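You operate a simulated robot arm through the tools that you are given. There is no shell and no other tool.

Carry out the task below with a simulated robot arm. There is one attempt and no reset: what you move stays moved.

TASK
Empty the gilt tray: ribbon spool into the RIBBONS drawer, green clip into the CLIPS drawer.
Fine: both drawers stand open; shut them; the red clip stays where it is. Set down upright: clip.

It is judged by the outcome, as a careful person would: the job done as asked, and still so three seconds after it is handed in. It fails if anything else is knocked over, pushed out of place, dropped, spilled or broken.

THE ROBOT
A 6-joint arm with a two-finger gripper, fixed in place. Base frame: the origin is at the foot of the arm, x ahead of it, y to its left, z up; the work surface is at about z = 72. Readings come in cm, rad, newtons and seconds.
Its first joint turns from -2.897 to 2.897 rad. Payload 3.43 kg.
The TCP is the grasp point between the finger pads, 2 cm short of the fingertips. In the tool frame z runs along the fingers and y along their closing line. Largest opening 19 cm; the body of the gripper starts 24.8 cm behind the TCP.
Orientation is that of the tool frame in the base frame, as a unit quaternion [w, x, y, z]. With the fingers straight down and closing along the base's y, the tool's x points along the base's -x, its y along +y and its z along -z.

THE INTERFACE
- The arm moves only by the tool nudge_tool. Its argument "motion" is a list of rows, each an object (a shift or turn left out is 0, a gripper value left out holds the last) with "translation": the shift along the base's x, y, z in cm, a list of three; "rot": the turn, a rotation vector about the base's x, y, z in degrees, a list of three; "claw": the closure, from 0 (fully open) to 1 (shut). In form: [{"translation": [dx, dy, dz], "rot": [wx, wy, wz], "claw": claw}, ...]. A call has 1 to 20 rows; each row is the pose to reach, as a shift and turn from the pose commanded when the call began. A row lasts 0.2 s, in which the tool goes at most 5 cm and 0.15 rad; a call with a longer step from one row to the next is refused whole, and so is a gripper value outside its range. Where a pose cannot be reached the arm comes as near as it can. A force on the tool above 40 N (or 10 N above the force at the start of the call, whichever is more), or a blocked arm, ends the call early, and 0.2 s more pass. Each finger travels about 15.3 cm/s and halts on what it meets, pressing with about 36 N; the grip force reading is that of the motor and also rises with nothing between the fingers. The clock runs only during rows and for 0.2 s after the last one: add rows that repeat a pose to give the fingers time. The reply holds the time, the measured pose of the TCP, the force on the tool along the base axes, the opening and the grip force, in the units named above and with some noise, with the torque about the TCP (base axes, N m) and any sound that the robot's microphone picked up, and new pictures: "views" is both (left out), scene, wrist or none.
- Cameras (640 x 400 px; columns grow to the right, rows downward): "scene" is fixed at [39.94, 65.16, 146.52]; the picture's right is [-0.02, 1.00, 0.00], its down [0.71, 0.01, -0.71] and it looks along [-0.71, -0.01, -0.71] (base axes); focal length 214 px, centre (320, 200). "wrist" rides on the gripper at [7, -0.8, -28.8] in the tool frame; the picture's right is [0.12, 0.99, 0.00], its down [-0.96, 0.11, -0.25] and it looks along [-0.25, 0.03, 0.97] (tool axes); focal length 261 px, centre (320, 200). There is no depth. A picture from a camera that has moved, and an enlarged one, comes with that camera's place and axes in the base frame and with its lens.
- move_column(by): slides the trunk up (or, below 0, down) by that many cm; the arm rides with it, the base frame stays. It gives what a move gives, with no picture.
- close_up(camera, box): a new picture of the part [left, top, right, bottom] of that camera's present view, enlarged. No time passes.
- finish_job(): hands the job in; it is judged then, once.

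Nothing tells you positions but the pictures and the camera data. Unless the task says otherwise, let go and move clear before handing in.

The tools are called after "Emit:" by a JSON object that holds its "method" and its "body". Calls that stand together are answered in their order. nudge_tool: Moves the arm, as the interface text tells. Its arguments: {"type":"object","properties":{"motion":{"type":"array","items":{"type":"object","properties":{"translation":{"type":"array","items":{"type":"number"}},"rot":{"type":"array","items":{"type":"number"}},"claw":{"type":"number"}}}},"views":{"type":"string","enum":["both","scene","wrist","none"]}},"required":["motion"]} The other tools are called the same way: move_column (by) slides the trunk up or down; close_up (camera, box) takes an enlarged picture of a part of a camera's view; finish_job () hands the job in.

At the start:

```text
time: 0.0
eef_pos: [41.05, -54.51, 104.65]
tcp_rot: [0.0, -0.001, 1.0, 0.001]
force: [0.5, 0.3, 0.3]
torque: [0.02, 0.01, 0.0]
grip_width: 19.01
gripper_force: 0.0
trunk travel left (down, up): [-20.0, 24.0]
```

scene: 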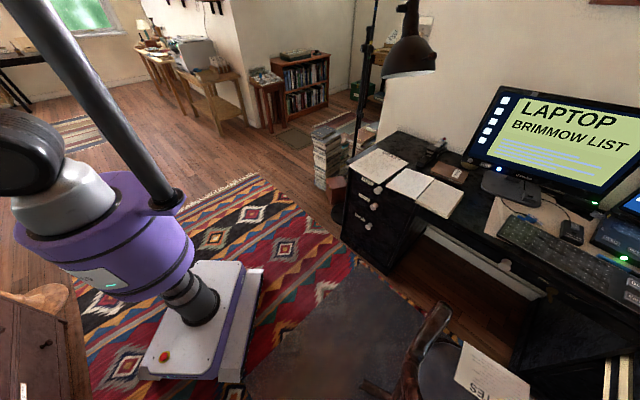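
wrist: 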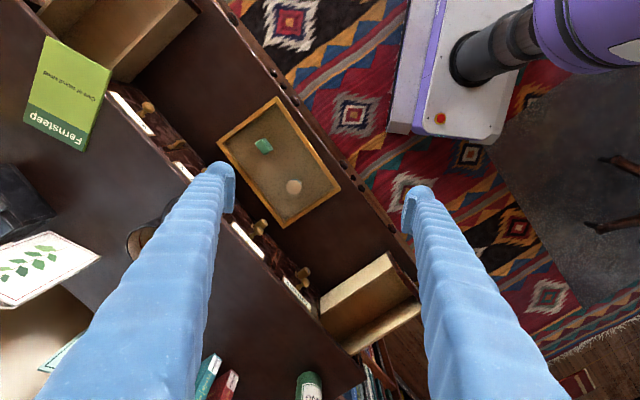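

The wrist view shows a desk with a gold-rimmed tray holding a green item and a round, pale item, with open drawers at either side. I'll take enlarged pictures before moving anything.

Emit:
{"method": "close_up", "body": {"camera": "wrist", "box": [200, 80, 360, 240]}}

Emit:
{"method": "close_up", "body": {"camera": "wrist", "box": [80, 0, 240, 120]}}

Emit:
{"method": "close_up", "body": {"camera": "wrist", "box": [220, 200, 440, 380]}}

Emit:
{"method": "close_up", "body": {"camera": "scene", "box": [0, 200, 200, 400]}}

```text
2.50 times, centred on (280, 160) of wrist
camera zoom: at [34.04, -55.42, 133.38], right [-0.12, 0.99, 0.0], down [0.96, 0.12, 0.25], along [0.25, 0.03, -0.97], focal length 652 px, centre (420, 300)
```

zoom: 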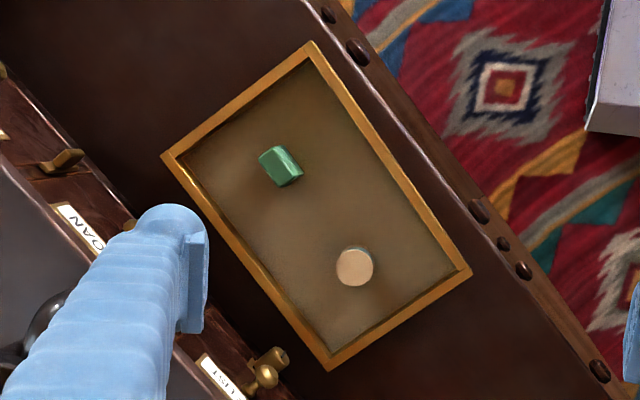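

```text
3.33 times, centred on (160, 60) of wrist
camera zoom: at [34.04, -55.42, 133.38], right [-0.12, 0.99, 0.0], down [0.96, 0.12, 0.25], along [0.25, 0.03, -0.97], focal length 869 px, centre (853, 667)
```

zoom: 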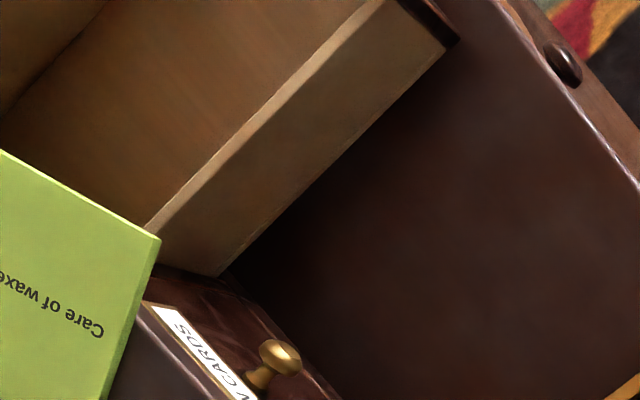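

```text
2.22 times, centred on (330, 290) of wrist
camera zoom: at [34.04, -55.42, 133.38], right [-0.12, 0.99, 0.0], down [0.96, 0.12, 0.25], along [0.25, 0.03, -0.97], focal length 579 px, centre (298, 0)
```

zoom: 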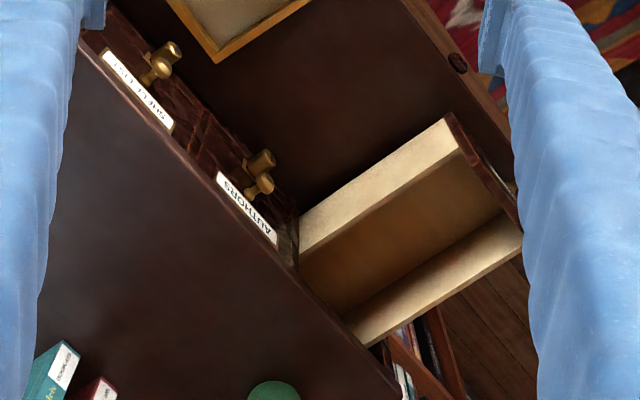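

```text
2.00 times, centred on (100, 300) of scene
camera zoom: at [39.94, 65.16, 146.52], right [-0.02, 1.0, 0.0], down [0.71, 0.01, -0.71], along [-0.71, -0.01, -0.71], focal length 429 px, centre (760, 0)
```

zoom: 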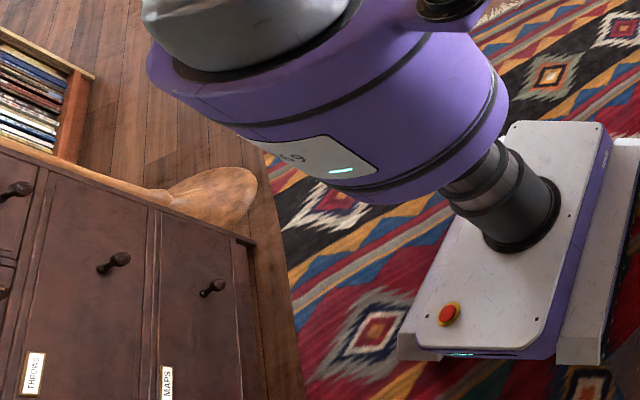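

I can see the gilt tray on a desk set at roughly 45° to the base axes. Behind it is a bank of small labelled drawers, with one standing open at each end. I'll turn the tool square to the desk and get a wider view.

Emit:
{"method": "nudge_tool", "body": {"motion": [{"translation": [0, 0, 2], "rot": [0, 0, -8]}, {"translation": [0, 0, 4], "rot": [0, 0, -16]}, {"translation": [0, 0, 6], "rot": [0, 0, -24]}, {"translation": [0, 0, 8], "rot": [0, 0, -32]}, {"translation": [0, 0, 10], "rot": [0, 0, -40]}, {"translation": [0, 0, 10], "rot": [0, 0, -46]}], "views": "both"}}

```text
time: 1.4
eef_pos: [41.17, -54.64, 114.74]
tcp_rot: [-0.001, 0.391, 0.92, 0.0]
force: [-0.3, 0.3, -0.1]
torque: [0.02, 0.04, -0.02]
grip_width: 18.99
gripper_force: 0.2
trunk travel left (down, up): [-20.0, 24.0]
camera wrist: at [35.58, -50.29, 143.36], right [0.63, 0.77, 0.0], down [0.75, -0.61, 0.25], along [0.19, -0.16, -0.97], focal length 261 px, centre (320, 200)
```

scene: 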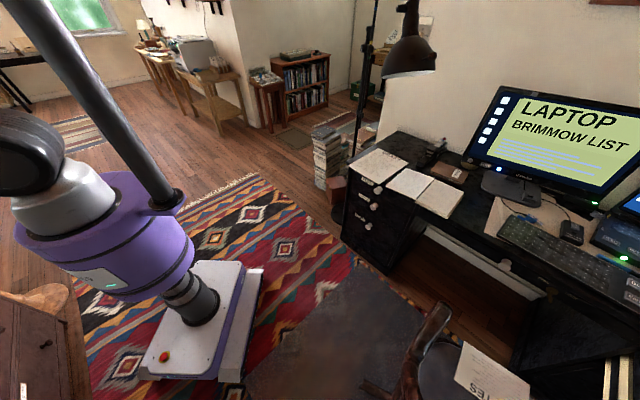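
wrist: 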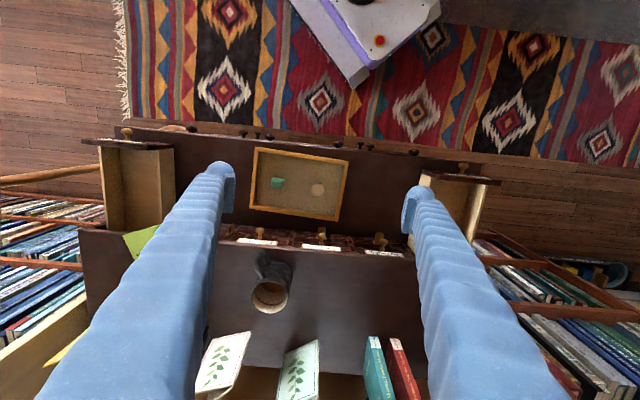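

From here I can see the whole desk: the tray in front, the drawer bank behind it, and an open drawer sticking out at each end. Next I'll tilt the camera outward to read the drawer-front labels.

Emit:
{"method": "nudge_tool", "body": {"motion": [{"translation": [0, 0, 0], "rot": [-5.76, -5.52, 0]}, {"translation": [0, 0, 0], "rot": [-11.5, -11.0, 0]}, {"translation": [0, 0, 0], "rot": [-17.3, -16.5, 0]}, {"translation": [0, 0, 0], "rot": [-23, -22, 0]}, {"translation": [0, 0, 0], "rot": [-28.8, -27.6, 0]}], "views": "wrist"}}

```text
time: 2.6
eef_pos: [40.47, -53.62, 113.91]
tcp_rot: [0.275, 0.334, 0.892, -0.129]
force: [1.8, -0.3, 1.1]
torque: [0.1, 0.41, -0.1]
grip_width: 19.01
gripper_force: 0.0
out of reach, approached as far as the arm can: row 5
trunk travel left (down, up): [-20.0, 24.0]
camera wrist: at [23.9, -38.67, 133.22], right [0.59, 0.8, -0.12], down [0.58, -0.32, 0.75], along [0.57, -0.51, -0.65], focal length 261 px, centre (320, 200)
```

wrist: 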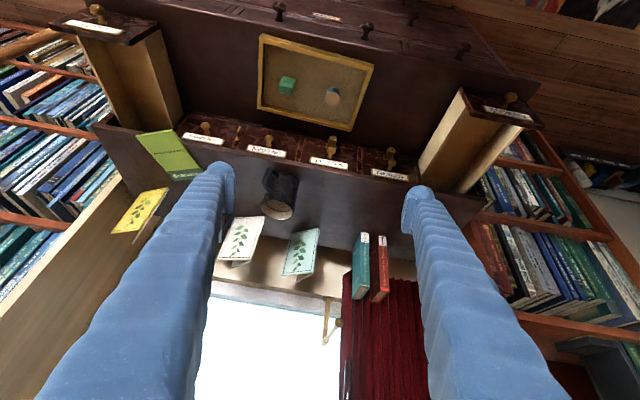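

I can now see the fronts of both open drawers, though the picture is upside down. I'll zoom in on the labels.

Emit:
{"method": "close_up", "body": {"camera": "wrist", "box": [50, 0, 190, 88]}}

Emit:
{"method": "close_up", "body": {"camera": "wrist", "box": [410, 80, 550, 168]}}

Emit:
{"method": "close_up", "body": {"camera": "wrist", "box": [170, 100, 430, 200]}}

Emit:
{"method": "close_up", "body": {"camera": "wrist", "box": [250, 30, 380, 130]}}

```text
4.55 times, centred on (120, 44) of wrist
camera zoom: at [23.9, -38.67, 133.22], right [0.59, 0.8, -0.12], down [0.58, -0.32, 0.75], along [0.57, -0.51, -0.65], focal length 1185 px, centre (1229, 909)
```

zoom: 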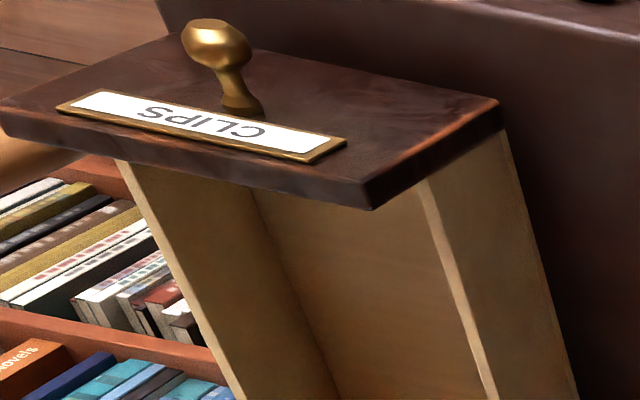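

```text
4.55 times, centred on (480, 124) of wrist
camera zoom: at [23.9, -38.67, 133.22], right [0.59, 0.8, -0.12], down [0.58, -0.32, 0.75], along [0.57, -0.51, -0.65], focal length 1185 px, centre (-407, 546)
```

zoom: 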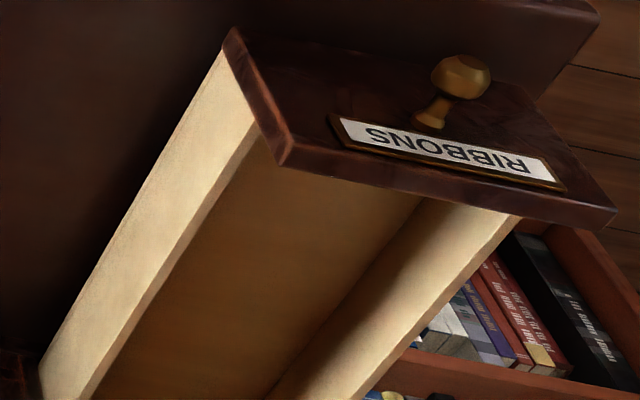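

```text
2.46 times, centred on (300, 150) of wrist
camera zoom: at [23.9, -38.67, 133.22], right [0.59, 0.8, -0.12], down [0.58, -0.32, 0.75], along [0.57, -0.51, -0.65], focal length 642 px, centre (369, 323)
```

zoom: 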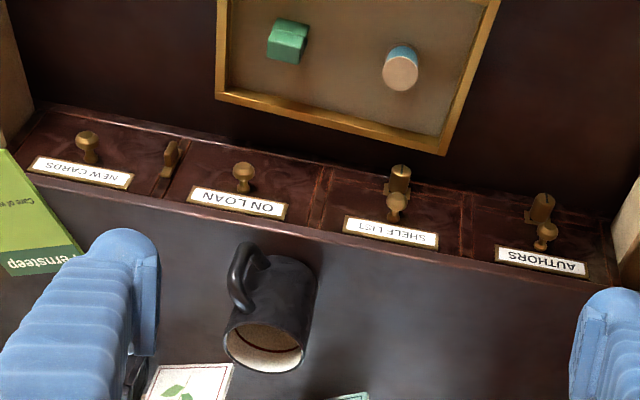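

```text
4.00 times, centred on (315, 80) of wrist
camera zoom: at [23.9, -38.67, 133.22], right [0.59, 0.8, -0.12], down [0.58, -0.32, 0.75], along [0.57, -0.51, -0.65], focal length 1043 px, centre (340, 680)
```

zoom: 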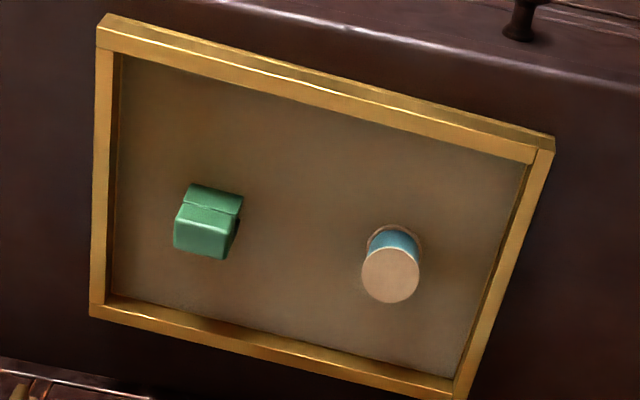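

The right-hand drawer (seen from the robot) is CLIPS and the left-hand one is RIBBONS. The green clip and the pale spool with its blue band are in the tray. I'll bring the tool upright again and inspect each drawer from above, which should also show where the red clip is.

Emit:
{"method": "nudge_tool", "body": {"motion": [{"translation": [0, 0, 0], "rot": [5.76, 5.52, 0]}, {"translation": [0, 0, 0], "rot": [11.5, 11.0, 0]}, {"translation": [0, 0, 0], "rot": [17.3, 16.5, 0]}, {"translation": [-3, -3, 0], "rot": [23, 22, 0]}, {"translation": [-6, -6, 0], "rot": [28.8, 27.6, 0]}, {"translation": [-9, -9, 0], "rot": [28.8, 27.6, 0]}, {"translation": [-12, -12, 0], "rot": [28.8, 27.6, 0]}], "views": "wrist"}}

```text
time: 4.2
eef_pos: [29.72, -66.05, 114.79]
tcp_rot: [0.0, 0.39, 0.921, 0.0]
force: [0.1, 0.7, 0.2]
torque: [-0.13, -0.07, -0.02]
grip_width: 19.01
gripper_force: 0.0
out of reach, approached as far as the arm can: row 1
trunk travel left (down, up): [-20.0, 24.0]
camera wrist: at [24.12, -61.72, 143.46], right [0.63, 0.78, 0.0], down [0.75, -0.61, 0.25], along [0.19, -0.16, -0.97], focal length 261 px, centre (320, 200)
```

wrist: 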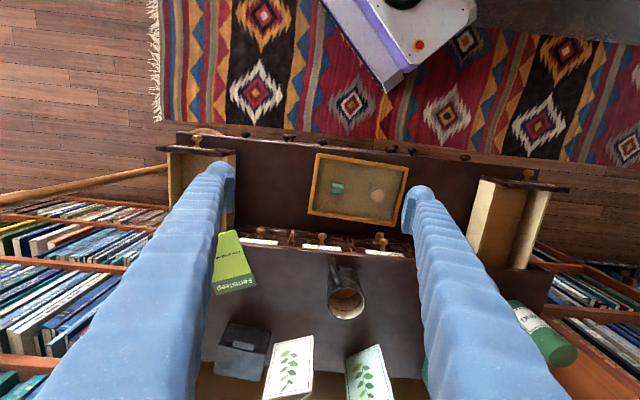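

Emit:
{"method": "close_up", "body": {"camera": "wrist", "box": [440, 150, 600, 280]}}

Emit:
{"method": "close_up", "body": {"camera": "wrist", "box": [140, 120, 300, 220]}}

Emit:
{"method": "close_up", "body": {"camera": "wrist", "box": [200, 200, 440, 350]}}

```text
3.08 times, centred on (520, 215) of wrist
camera zoom: at [24.12, -61.72, 143.46], right [0.63, 0.78, 0.0], down [0.75, -0.61, 0.25], along [0.19, -0.16, -0.97], focal length 802 px, centre (-295, 154)
```

zoom: 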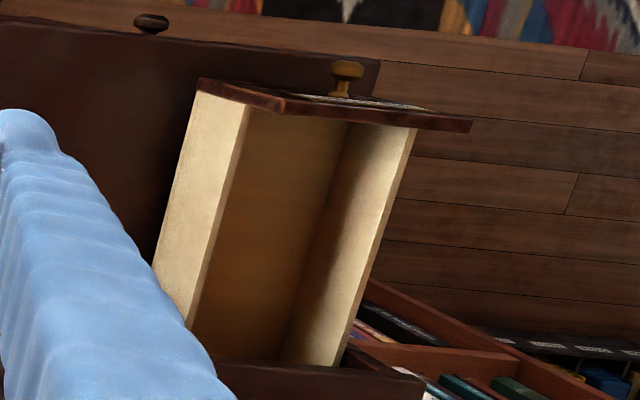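

```text
4.00 times, centred on (220, 170) of wrist
camera zoom: at [24.12, -61.72, 143.46], right [0.63, 0.78, 0.0], down [0.75, -0.61, 0.25], along [0.19, -0.16, -0.97], focal length 1043 px, centre (720, 320)
```

zoom: 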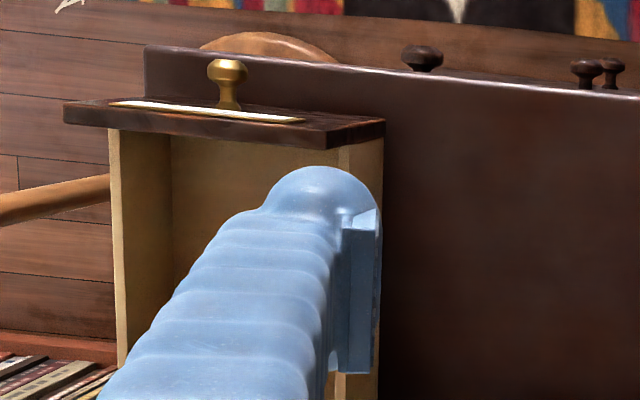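

```text
2.67 times, centred on (320, 275) of wrist
camera zoom: at [24.12, -61.72, 143.46], right [0.63, 0.78, 0.0], down [0.75, -0.61, 0.25], along [0.19, -0.16, -0.97], focal length 695 px, centre (320, 0)
```

zoom: 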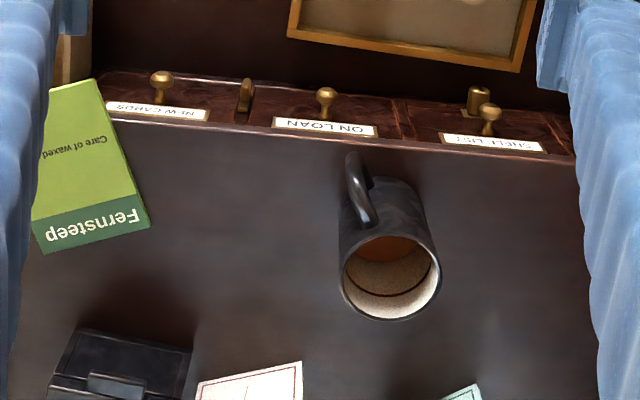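

RIBBONS looks empty. I put its knob near (63, -28, 81) and the CLIPS knob near (7, -85, 80), with both drawers sliding along roughly (0.71, -0.71). Next I'll look straight down into CLIPS, where I expect the red clip may be.

Emit:
{"method": "nudge_tool", "body": {"motion": [{"translation": [-3.1, -2.8, 0]}, {"translation": [-6.2, -5.6, 0]}, {"translation": [-9.3, -8.4, 0]}, {"translation": [-12.4, -11.2, 0]}, {"translation": [-15.5, -14, 0]}, {"translation": [-18.6, -16.8, 0]}, {"translation": [-21.7, -19.5, 0]}], "views": "wrist"}}

```text
time: 5.8
eef_pos: [7.71, -85.86, 114.74]
tcp_rot: [0.0, 0.39, 0.921, 0.0]
force: [-0.7, -0.9, 0.3]
torque: [0.01, -0.08, 0.01]
grip_width: 19.0
gripper_force: 0.1
trunk travel left (down, up): [-20.0, 24.0]
camera wrist: at [2.22, -81.36, 143.47], right [0.63, 0.78, 0.0], down [0.75, -0.61, 0.25], along [0.19, -0.16, -0.97], focal length 261 px, centre (320, 200)
```

wrist: 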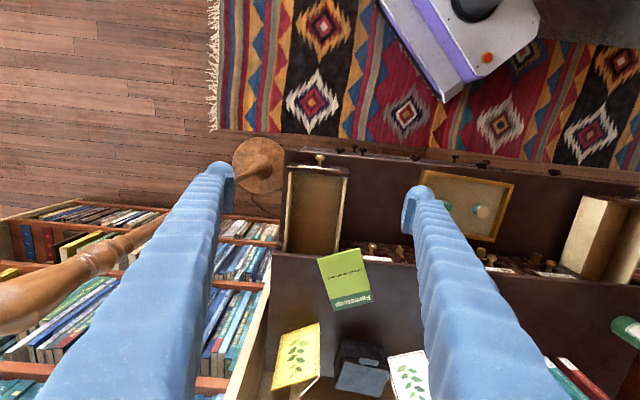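

Emit:
{"method": "close_up", "body": {"camera": "wrist", "box": [270, 145, 370, 265]}}

Emit:
{"method": "close_up", "body": {"camera": "wrist", "box": [260, 230, 420, 400]}}

Emit:
{"method": "close_up", "body": {"camera": "wrist", "box": [540, 170, 640, 300]}}

```text
3.33 times, centred on (320, 205) of wrist
camera zoom: at [2.22, -81.36, 143.47], right [0.63, 0.78, 0.0], down [0.75, -0.61, 0.25], along [0.19, -0.16, -0.97], focal length 869 px, centre (320, 183)
```

zoom: 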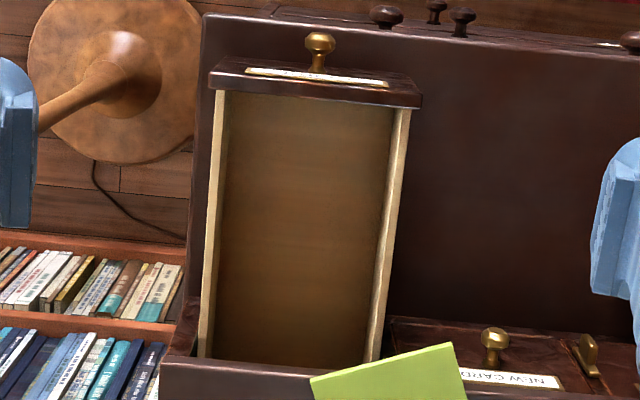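

```text
2.35 times, centred on (340, 315) of wrist
camera zoom: at [2.22, -81.36, 143.47], right [0.63, 0.78, 0.0], down [0.75, -0.61, 0.25], along [0.19, -0.16, -0.97], focal length 613 px, centre (273, -71)
```

zoom: 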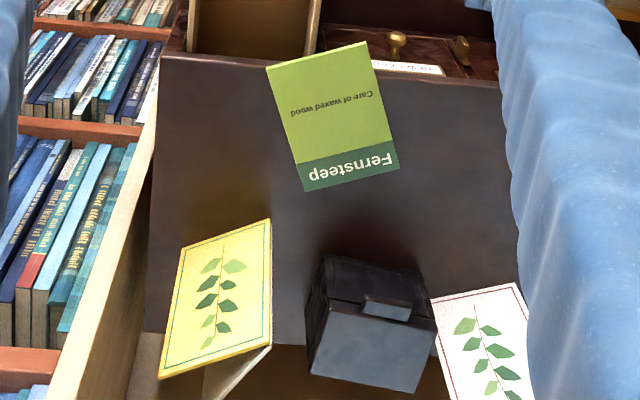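

```text
3.08 times, centred on (590, 235) of wrist
camera zoom: at [2.22, -81.36, 143.47], right [0.63, 0.78, 0.0], down [0.75, -0.61, 0.25], along [0.19, -0.16, -0.97], focal length 802 px, centre (-511, 92)
```

zoom: 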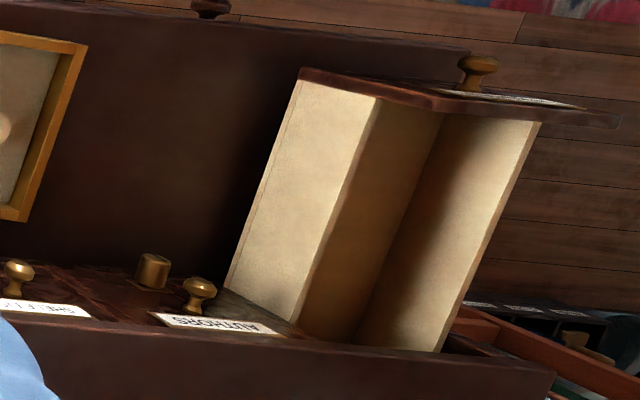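

CLIPS looks empty too, as far as I can see into it, and a green book lies on top of the bank beside it. I'll move in over the tray to check the shapes of the clip and spool.

Emit:
{"method": "nudge_tool", "body": {"motion": [{"translation": [3.42, 2.82, 0]}, {"translation": [6.84, 5.64, 0]}, {"translation": [10.26, 8.46, 0]}, {"translation": [13.68, 11.28, 0]}, {"translation": [17.1, 14.1, 0]}, {"translation": [20.5, 16.9, 0]}, {"translation": [23.9, 19.7, 0]}, {"translation": [27.4, 22.6, 0]}, {"translation": [30.8, 25.4, 0]}, {"translation": [30.8, 25.4, -4.5]}, {"translation": [30.8, 25.4, -9]}, {"translation": [30.8, 25.4, -13.5]}, {"translation": [30.8, 25.4, -18]}, {"translation": [30.8, 25.4, -22.5]}], "views": "wrist"}}

```text
time: 8.8
eef_pos: [38.45, -60.11, 92.09]
tcp_rot: [0.0, 0.39, 0.921, -0.001]
force: [1.1, -0.9, -0.5]
torque: [0.06, 0.0, 0.0]
grip_width: 19.03
gripper_force: 0.0
trunk travel left (down, up): [-20.0, 24.0]
camera wrist: at [32.96, -55.74, 120.75], right [0.63, 0.78, 0.0], down [0.75, -0.61, 0.25], along [0.19, -0.16, -0.97], focal length 261 px, centre (320, 200)
```

wrist: 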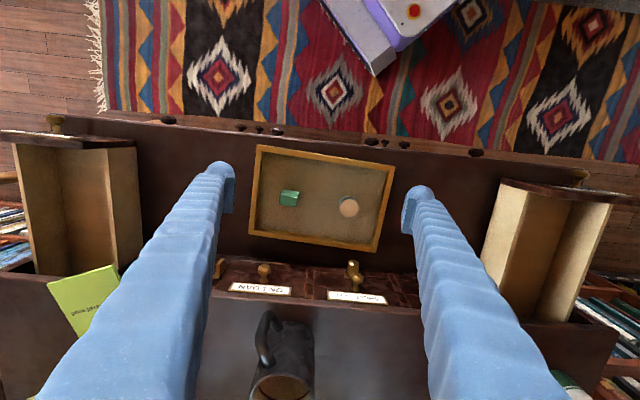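

Emit:
{"method": "close_up", "body": {"camera": "wrist", "box": [265, 170, 385, 245]}}

Emit:
{"method": "close_up", "body": {"camera": "wrist", "box": [240, 140, 400, 260]}}

Emit:
{"method": "close_up", "body": {"camera": "wrist", "box": [470, 160, 640, 340]}}

Emit:
{"method": "close_up", "body": {"camera": "wrist", "box": [0, 110, 160, 290]}}

```text
5.33 times, centred on (325, 208) of wrist
camera zoom: at [32.96, -55.74, 120.75], right [0.63, 0.78, 0.0], down [0.75, -0.61, 0.25], along [0.19, -0.16, -0.97], focal length 1390 px, centre (293, 160)
```

zoom: 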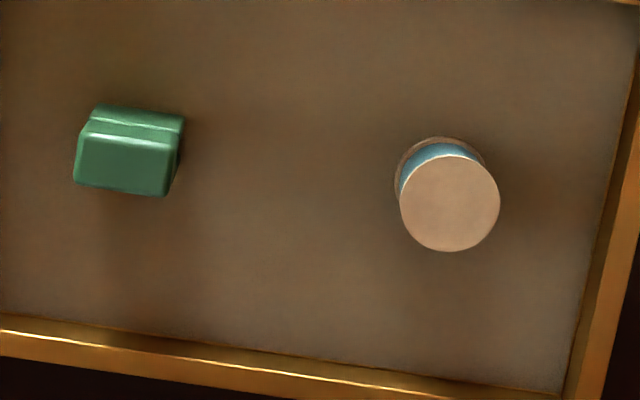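

```text
3.33 times, centred on (320, 200) of wrist
camera zoom: at [32.96, -55.74, 120.75], right [0.63, 0.78, 0.0], down [0.75, -0.61, 0.25], along [0.19, -0.16, -0.97], focal length 869 px, centre (320, 200)
```

zoom: 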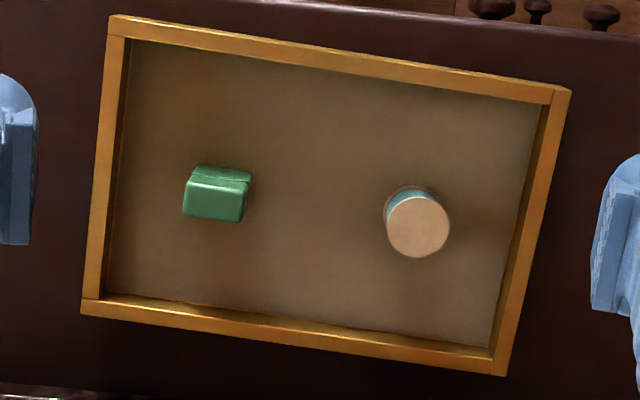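

```text
2.22 times, centred on (555, 250) of wrist
camera zoom: at [32.96, -55.74, 120.75], right [0.63, 0.78, 0.0], down [0.75, -0.61, 0.25], along [0.19, -0.16, -0.97], focal length 579 px, centre (-202, 89)
```

zoom: 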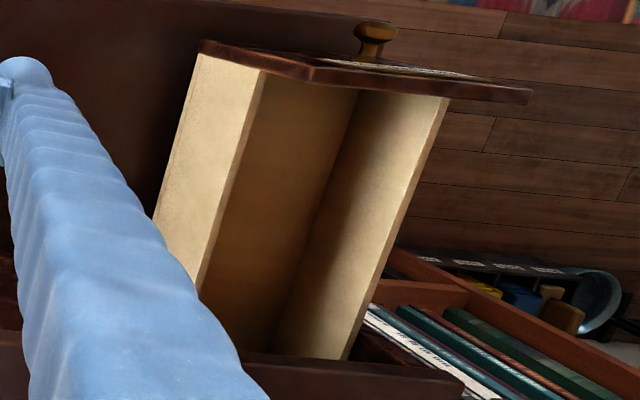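

```text
2.22 times, centred on (80, 200) of wrist
camera zoom: at [32.96, -55.74, 120.75], right [0.63, 0.78, 0.0], down [0.75, -0.61, 0.25], along [0.19, -0.16, -0.97], focal length 579 px, centre (853, 200)
```

zoom: 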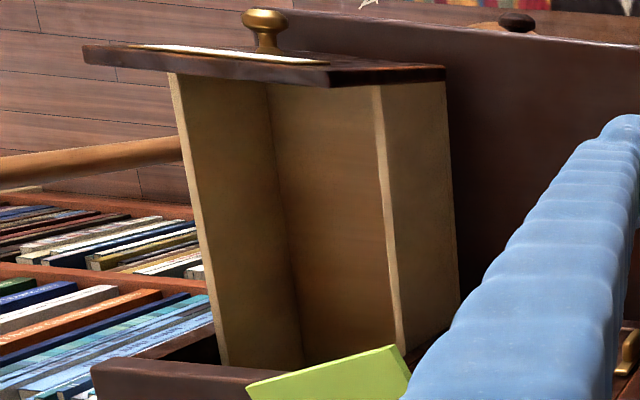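

The tray holds only the green clip and the spool. I'll zoom hard on each to work out their shape and which way up they are.

Emit:
{"method": "close_up", "body": {"camera": "wrist", "box": [272, 182, 308, 212]}}

Emit:
{"method": "close_up", "body": {"camera": "wrist", "box": [330, 190, 370, 222]}}

Emit:
{"method": "close_up", "body": {"camera": "wrist", "box": [200, 240, 420, 320]}}

```text
13.33 times, centred on (290, 197) of wrist
camera zoom: at [32.96, -55.74, 120.75], right [0.63, 0.78, 0.0], down [0.75, -0.61, 0.25], along [0.19, -0.16, -0.97], focal length 3475 px, centre (720, 240)
```

zoom: 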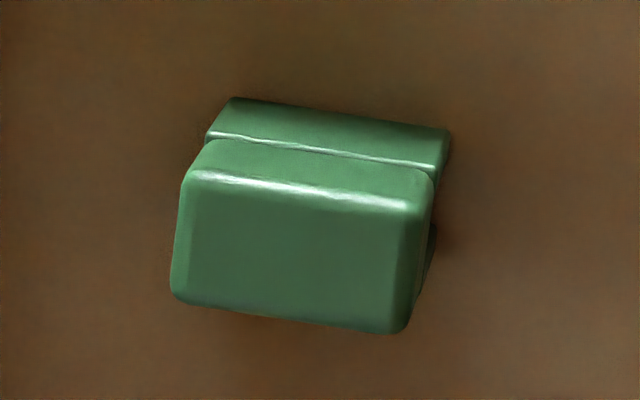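

```text
12.50 times, centred on (350, 206) of wrist
camera zoom: at [32.96, -55.74, 120.75], right [0.63, 0.78, 0.0], down [0.75, -0.61, 0.25], along [0.19, -0.16, -0.97], focal length 3258 px, centre (-55, 125)
```

zoom: 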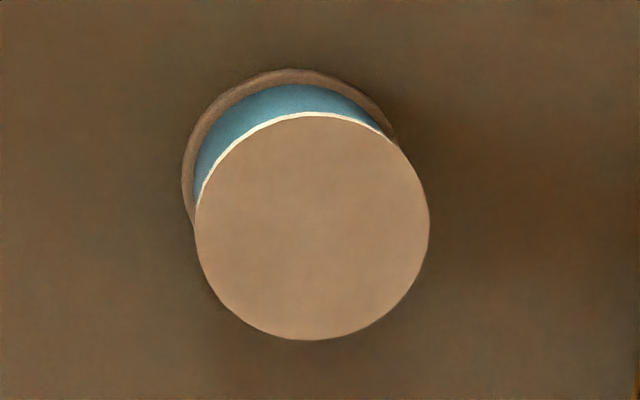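

```text
2.91 times, centred on (310, 280) of wrist
camera zoom: at [32.96, -55.74, 120.75], right [0.63, 0.78, 0.0], down [0.75, -0.61, 0.25], along [0.19, -0.16, -0.97], focal length 758 px, centre (349, -33)
```

zoom: 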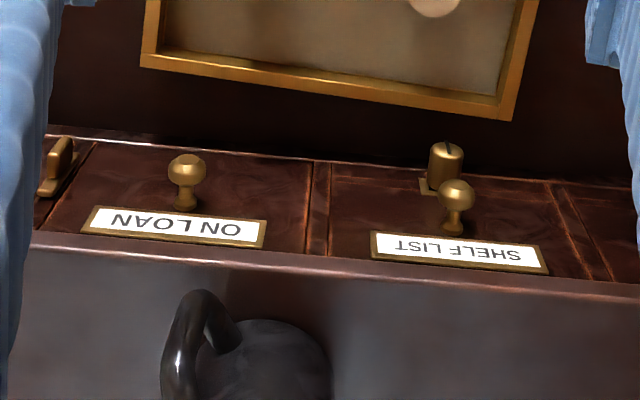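

The spool stands upright, a cylinder about 3 cm across. The clip looks like a small stepped block, so I'll tilt for a lower-angle view to confirm which side is up.

Emit:
{"method": "nudge_tool", "body": {"motion": [{"translation": [0, 0, 0], "rot": [-5.7, -5.6, 0]}, {"translation": [0, 0, 0], "rot": [-11.4, -11.2, 0]}, {"translation": [0, 0, 0], "rot": [-17.0, -16.8, 0]}, {"translation": [0, 0, 0], "rot": [-22.7, -22.4, 0]}, {"translation": [0, 0, 0], "rot": [-28.4, -28, 0]}], "views": "wrist"}}

```text
time: 10.0
eef_pos: [41.1, -57.08, 91.67]
tcp_rot: [0.206, 0.368, 0.906, -0.034]
force: [-0.4, -0.4, 0.3]
torque: [0.13, 0.07, -0.04]
grip_width: 18.97
gripper_force: 0.0
out of reach, approached as far as the arm can: row 3, 4, 5
trunk travel left (down, up): [-20.0, 24.0]
camera wrist: at [25.91, -46.91, 115.06], right [0.6, 0.8, 0.04], down [0.61, -0.49, 0.62], along [0.52, -0.35, -0.78], focal length 261 px, centre (320, 200)
```

wrist: 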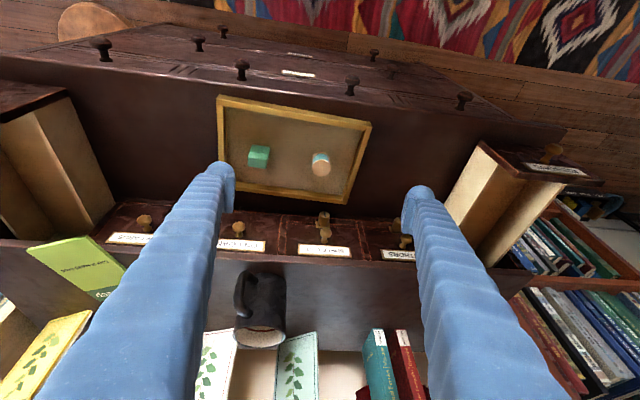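

Emit:
{"method": "close_up", "body": {"camera": "wrist", "box": [240, 140, 276, 172]}}

Emit:
{"method": "close_up", "body": {"camera": "wrist", "box": [302, 147, 338, 179]}}

Emit:
{"method": "close_up", "body": {"camera": "wrist", "box": [430, 130, 630, 280]}}

Emit:
{"method": "close_up", "body": {"camera": "wrist", "box": [0, 70, 130, 260]}}

```text
12.50 times, centred on (258, 156) of wrist
camera zoom: at [25.91, -46.91, 115.06], right [0.6, 0.8, 0.04], down [0.61, -0.49, 0.62], along [0.52, -0.35, -0.78], focal length 3258 px, centre (1095, 750)
```

zoom: 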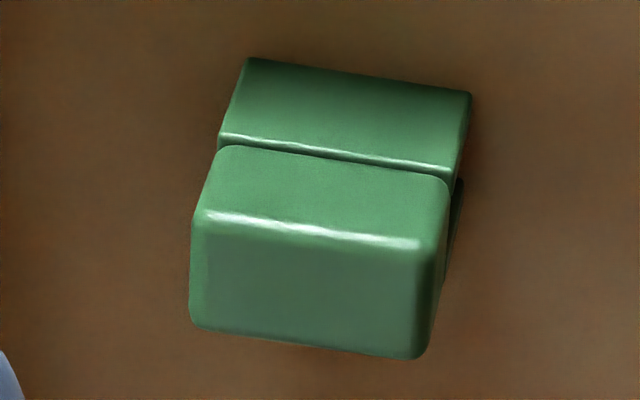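

```text
12.50 times, centred on (320, 163) of wrist
camera zoom: at [25.91, -46.91, 115.06], right [0.6, 0.8, 0.04], down [0.61, -0.49, 0.62], along [0.52, -0.35, -0.78], focal length 3258 px, centre (320, 662)
```

zoom: 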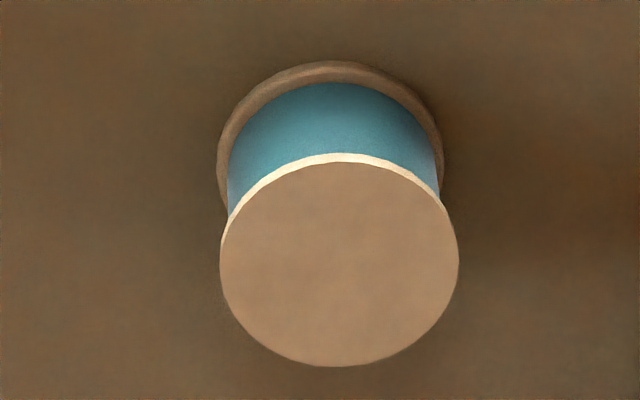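

```text
2.67 times, centred on (530, 205) of wrist
camera zoom: at [25.91, -46.91, 115.06], right [0.6, 0.8, 0.04], down [0.61, -0.49, 0.62], along [0.52, -0.35, -0.78], focal length 695 px, centre (-240, 187)
```

zoom: 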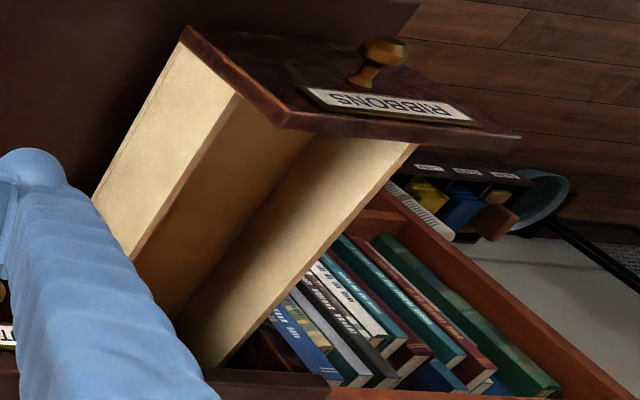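

```text
2.11 times, centred on (65, 165) of wrist
camera zoom: at [25.91, -46.91, 115.06], right [0.6, 0.8, 0.04], down [0.61, -0.49, 0.62], along [0.52, -0.35, -0.78], focal length 549 px, centre (857, 274)
```

zoom: 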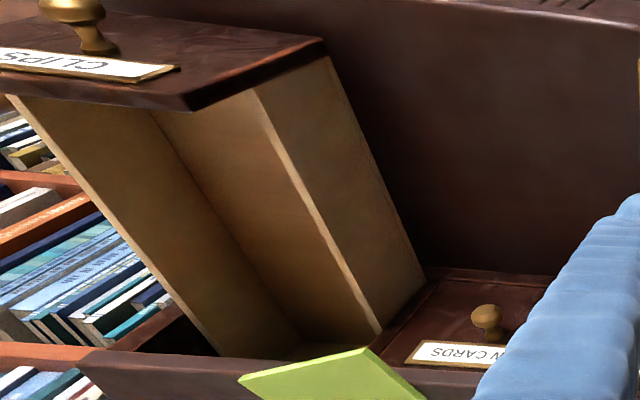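

The clip stands upright at about (38.4, -67.2), roughly 3.1 × 2 × 5 cm, with its base at z ≈ 72.7. The spool is at about (46.6, -60.0) and 2.7 cm tall. I'll level the tool, part-close the fingers and move above the spool.

Emit:
{"method": "nudge_tool", "body": {"motion": [{"translation": [0, 0, 0], "rot": [5.7, 5.6, 0], "claw": 0.3}, {"translation": [0, 0, 0], "rot": [11.4, 11.2, 0], "claw": 0.63}, {"translation": [2, 0, 0], "rot": [17.0, 16.8, 0], "claw": 0.63}, {"translation": [5, 0, 0], "rot": [22.7, 22.4, 0]}, {"translation": [8.15, 0.1, 0], "rot": [28.4, 28, 0]}, {"translation": [8.15, 0.1, 0], "rot": [28.4, 28, 0]}], "views": "wrist"}}

```text
time: 11.4
eef_pos: [49.15, -57.15, 91.95]
tcp_rot: [-0.113, 0.393, 0.907, 0.098]
force: [-0.2, 0.0, -0.4]
torque: [0.14, 0.02, 0.03]
grip_width: 7.04
gripper_force: 0.1
out of reach, approached as far as the arm can: row 1
trunk travel left (down, up): [-20.0, 24.0]
camera wrist: at [47.45, -60.65, 121.21], right [0.65, 0.75, 0.12], down [0.76, -0.65, -0.02], along [0.06, 0.11, -0.99], focal length 261 px, centre (320, 200)
```

wrist: 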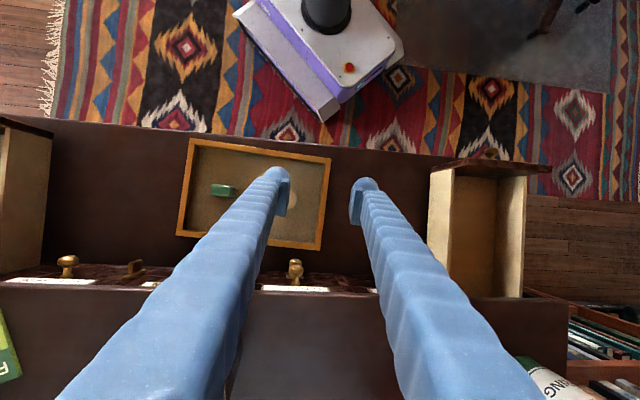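

The earlier tilt had been clipped, so undoing it has left the tool leaning a little. I'll correct it to vertical and square it to the desk at 45°.

Emit:
{"method": "nudge_tool", "body": {"motion": [{"translation": [-0.8, -0.9, 0], "rot": [-5.1, -2.6, 0.6], "claw": 0.63}, {"translation": [-1.7, -1.9, 0], "rot": [-10.3, -5.1, 1.2]}, {"translation": [-2.55, -2.85, 0], "rot": [-15.4, -7.7, 1.84]}, {"translation": [-2.55, -2.85, 0], "rot": [-15.4, -7.7, 1.84]}], "views": "wrist"}}

```text
time: 12.4
eef_pos: [46.69, -59.96, 91.88]
tcp_rot: [0.002, 0.384, 0.924, 0.0]
force: [0.0, 0.1, -0.7]
torque: [-0.06, -0.05, 0.02]
grip_width: 7.02
gripper_force: 0.2
trunk travel left (down, up): [-20.0, 24.0]
camera wrist: at [40.99, -55.57, 120.55], right [0.62, 0.79, 0.0], down [0.76, -0.6, 0.25], along [0.2, -0.15, -0.97], focal length 261 px, centre (320, 200)
```

wrist: 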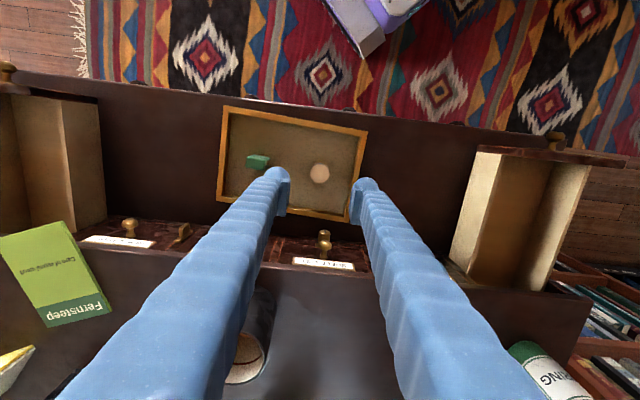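

Emit:
{"method": "close_up", "body": {"camera": "wrist", "box": [300, 158, 340, 190]}}

Emit:
{"method": "close_up", "body": {"camera": "wrist", "box": [220, 100, 380, 230]}}

```text
12.50 times, centred on (320, 174) of wrist
camera zoom: at [40.99, -55.57, 120.55], right [0.62, 0.79, 0.0], down [0.76, -0.6, 0.25], along [0.2, -0.15, -0.97], focal length 3258 px, centre (320, 525)
```

zoom: 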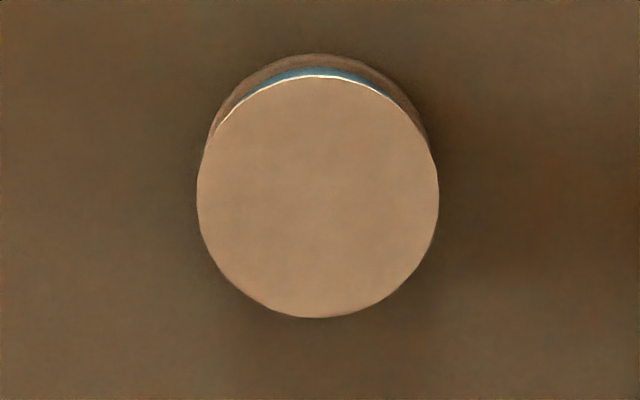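

```text
3.08 times, centred on (300, 165) of wrist
camera zoom: at [40.99, -55.57, 120.55], right [0.62, 0.79, 0.0], down [0.76, -0.6, 0.25], along [0.2, -0.15, -0.97], focal length 802 px, centre (382, 308)
```

zoom: 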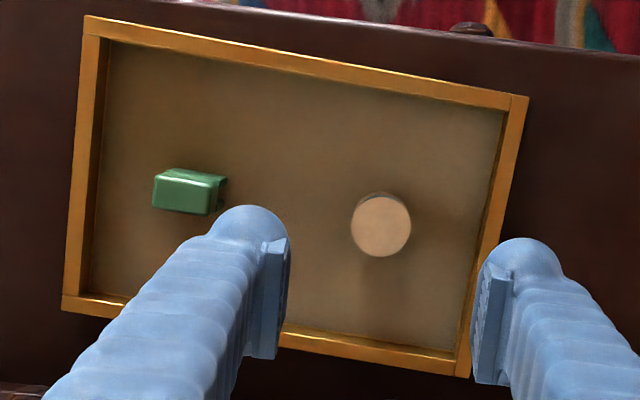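

The spool is centred under the TCP to within about 2 mm. I'll narrow the fingers slightly and lower to just above it.

Emit:
{"method": "nudge_tool", "body": {"motion": [{"translation": [-0.15, 0, -4], "claw": 0.68}, {"translation": [-0.15, 0, -8]}, {"translation": [-0.15, 0, -12]}, {"translation": [-0.15, 0, -14]}, {"translation": [-0.15, 0, -14]}], "views": "wrist"}}

Emit:
{"method": "close_up", "body": {"camera": "wrist", "box": [220, 100, 420, 240]}}

```text
time: 13.6
eef_pos: [46.83, -59.86, 77.98]
tcp_rot: [0.001, 0.383, 0.924, 0.001]
force: [-0.5, -0.2, 0.0]
torque: [0.04, -0.01, 0.02]
grip_width: 6.08
gripper_force: 0.0
trunk travel left (down, up): [-20.0, 24.0]
camera wrist: at [41.15, -55.49, 106.68], right [0.62, 0.79, 0.0], down [0.76, -0.6, 0.25], along [0.2, -0.15, -0.97], focal length 261 px, centre (320, 200)
```

wrist: 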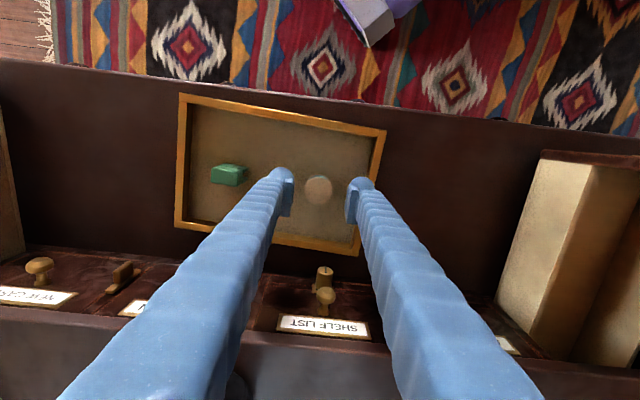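

```text
2.86 times, centred on (320, 170) of wrist
camera zoom: at [41.15, -55.49, 106.68], right [0.62, 0.79, 0.0], down [0.76, -0.6, 0.25], along [0.2, -0.15, -0.97], focal length 745 px, centre (320, 286)
```

zoom: 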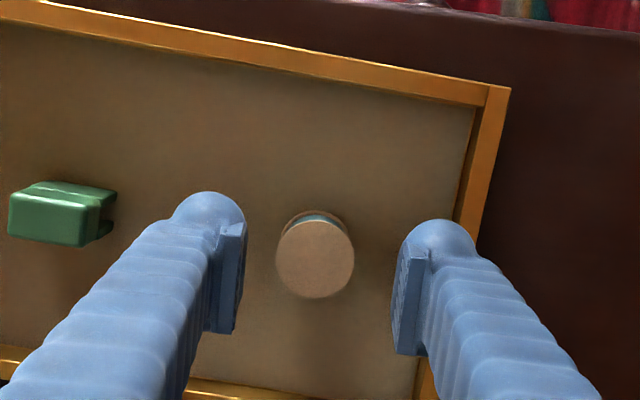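

The right finger looks close to the tray wall, so I'll narrow the opening to 5 cm and shift about 2 mm before going down around the spool.

Emit:
{"method": "nudge_tool", "body": {"motion": [{"translation": [-0.2, -0.15, 0], "claw": 0.74}, {"translation": [-0.2, -0.15, -0.8]}, {"translation": [-0.2, -0.15, -1.6]}, {"translation": [-0.2, -0.15, -2.3]}, {"translation": [-0.2, -0.15, -2.8]}, {"translation": [-0.2, -0.15, -2.8]}], "views": "wrist"}}

Emit:
{"method": "close_up", "body": {"camera": "wrist", "box": [220, 100, 420, 240]}}

```text
time: 15.0
eef_pos: [46.52, -60.19, 75.12]
tcp_rot: [0.001, 0.382, 0.924, 0.0]
force: [0.2, 0.1, 0.3]
torque: [-0.03, -0.01, -0.02]
grip_width: 4.94
gripper_force: 0.0
trunk travel left (down, up): [-20.0, 24.0]
camera wrist: at [40.81, -55.83, 103.75], right [0.62, 0.79, 0.0], down [0.76, -0.6, 0.25], along [0.2, -0.15, -0.97], focal length 261 px, centre (320, 200)
```

wrist: 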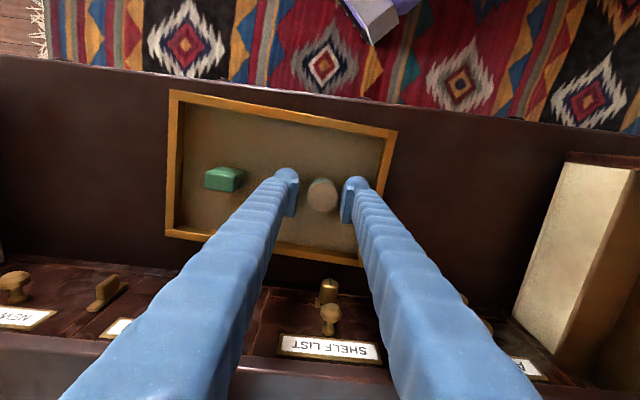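

```text
2.86 times, centred on (320, 170) of wrist
camera zoom: at [40.81, -55.83, 103.75], right [0.62, 0.79, 0.0], down [0.76, -0.6, 0.25], along [0.2, -0.15, -0.97], focal length 745 px, centre (320, 286)
```

zoom: 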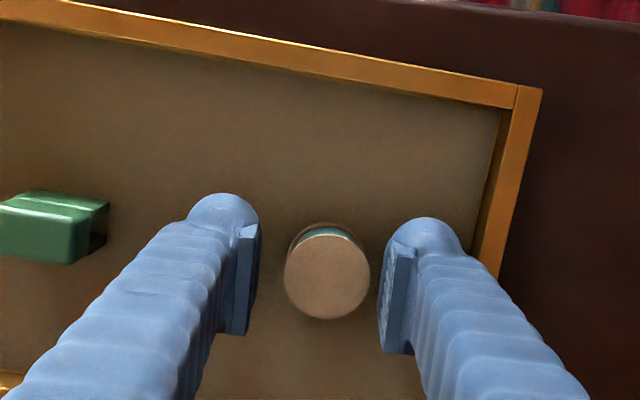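

The fingers straddle the spool with their tips just above the tray floor. I'll centre slightly and close.

Emit:
{"method": "nudge_tool", "body": {"motion": [{"translation": [0.15, 0.15, 0]}, {"translation": [0.15, 0.15, 0], "claw": 0.8}, {"translation": [0.15, 0.15, 0], "claw": 0.85}, {"translation": [0.15, 0.15, 0], "claw": 0.95}, {"translation": [0.15, 0.15, 0], "claw": 0.95}], "views": "none"}}

Emit:
{"method": "close_up", "body": {"camera": "wrist", "box": [220, 100, 420, 240]}}

```text
time: 16.2
eef_pos: [46.62, -60.0, 75.05]
tcp_rot: [0.002, 0.383, 0.924, 0.001]
force: [0.2, 0.6, 0.2]
torque: [0.03, 0.02, 0.02]
grip_width: 2.87
gripper_force: 35.4
trunk travel left (down, up): [-20.0, 24.0]
```

```text
2.86 times, centred on (320, 170) of wrist
camera zoom: at [40.88, -55.63, 103.74], right [0.62, 0.79, 0.0], down [0.76, -0.6, 0.25], along [0.2, -0.15, -0.97], focal length 745 px, centre (320, 286)
```

zoom: 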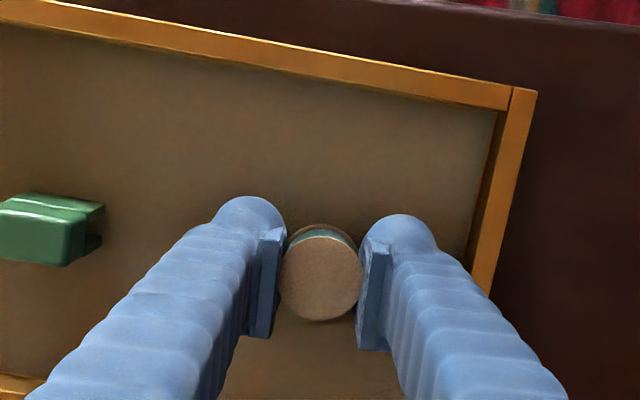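

The spool is gripped at 2.87 cm width with 35 N. I'll lift it and check the hold.

Emit:
{"method": "nudge_tool", "body": {"motion": [{"translation": [0, 0, 1], "claw": 0.95}, {"translation": [0, 0, 3]}, {"translation": [0, 0, 7]}, {"translation": [0, 0, 11]}, {"translation": [0, 0, 15]}, {"translation": [0, 0, 19]}], "views": "wrist"}}

Emit:
{"method": "close_up", "body": {"camera": "wrist", "box": [220, 100, 420, 240]}}

```text
time: 17.6
eef_pos: [46.37, -60.09, 94.36]
tcp_rot: [0.001, 0.383, 0.924, 0.0]
force: [0.0, 0.0, 0.4]
torque: [0.0, -0.04, 0.01]
grip_width: 2.9
gripper_force: 36.1
trunk travel left (down, up): [-20.0, 24.0]
camera wrist: at [40.55, -55.72, 122.96], right [0.62, 0.79, 0.0], down [0.76, -0.6, 0.25], along [0.2, -0.15, -0.97], focal length 261 px, centre (320, 200)
```

wrist: 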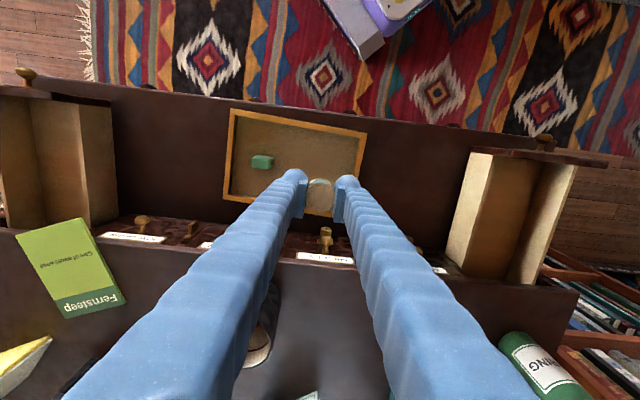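

```text
2.86 times, centred on (320, 170) of wrist
camera zoom: at [40.55, -55.72, 122.96], right [0.62, 0.79, 0.0], down [0.76, -0.6, 0.25], along [0.2, -0.15, -0.97], focal length 745 px, centre (320, 286)
```

zoom: 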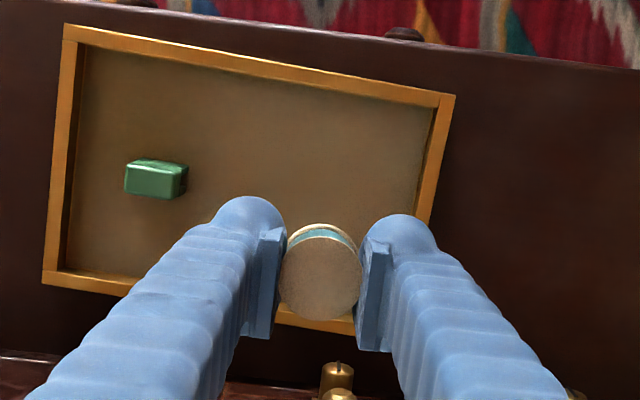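

The spool is held firmly. I'll carry it over the RIBBONS drawer at a safe height.

Emit:
{"method": "nudge_tool", "body": {"motion": [{"translation": [2.9, 2.95, 0], "claw": 0.95}, {"translation": [5.9, 6.0, 0]}, {"translation": [8.9, 9.1, 0]}, {"translation": [11.9, 12.1, 0]}, {"translation": [14.9, 15.1, 0]}, {"translation": [17.9, 18.2, 0]}, {"translation": [20.9, 21.3, 0]}, {"translation": [23.8, 24.25, 0]}, {"translation": [23.8, 24.25, 0]}], "views": "wrist"}}

Emit:
{"method": "close_up", "body": {"camera": "wrist", "box": [200, 90, 440, 260]}}

```text
time: 19.6
eef_pos: [70.74, -35.63, 94.11]
tcp_rot: [0.001, 0.382, 0.924, 0.0]
force: [-0.2, 0.4, 0.1]
torque: [-0.07, 0.01, -0.02]
grip_width: 2.88
gripper_force: 35.8
trunk travel left (down, up): [-20.0, 24.0]
camera wrist: at [65.07, -31.28, 122.76], right [0.62, 0.79, 0.0], down [0.76, -0.6, 0.25], along [0.2, -0.15, -0.97], focal length 261 px, centre (320, 200)
```

wrist: 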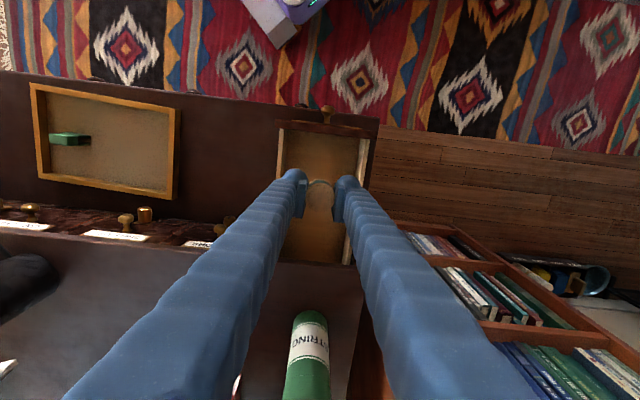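

```text
2.35 times, centred on (320, 175) of wrist
camera zoom: at [65.07, -31.28, 122.76], right [0.62, 0.79, 0.0], down [0.76, -0.6, 0.25], along [0.2, -0.15, -0.97], focal length 613 px, centre (320, 259)
```

zoom: 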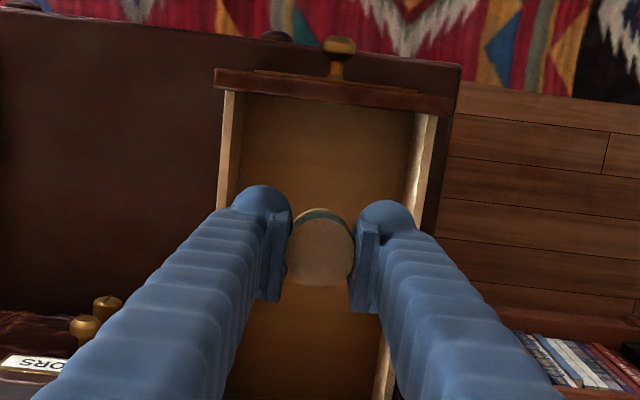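

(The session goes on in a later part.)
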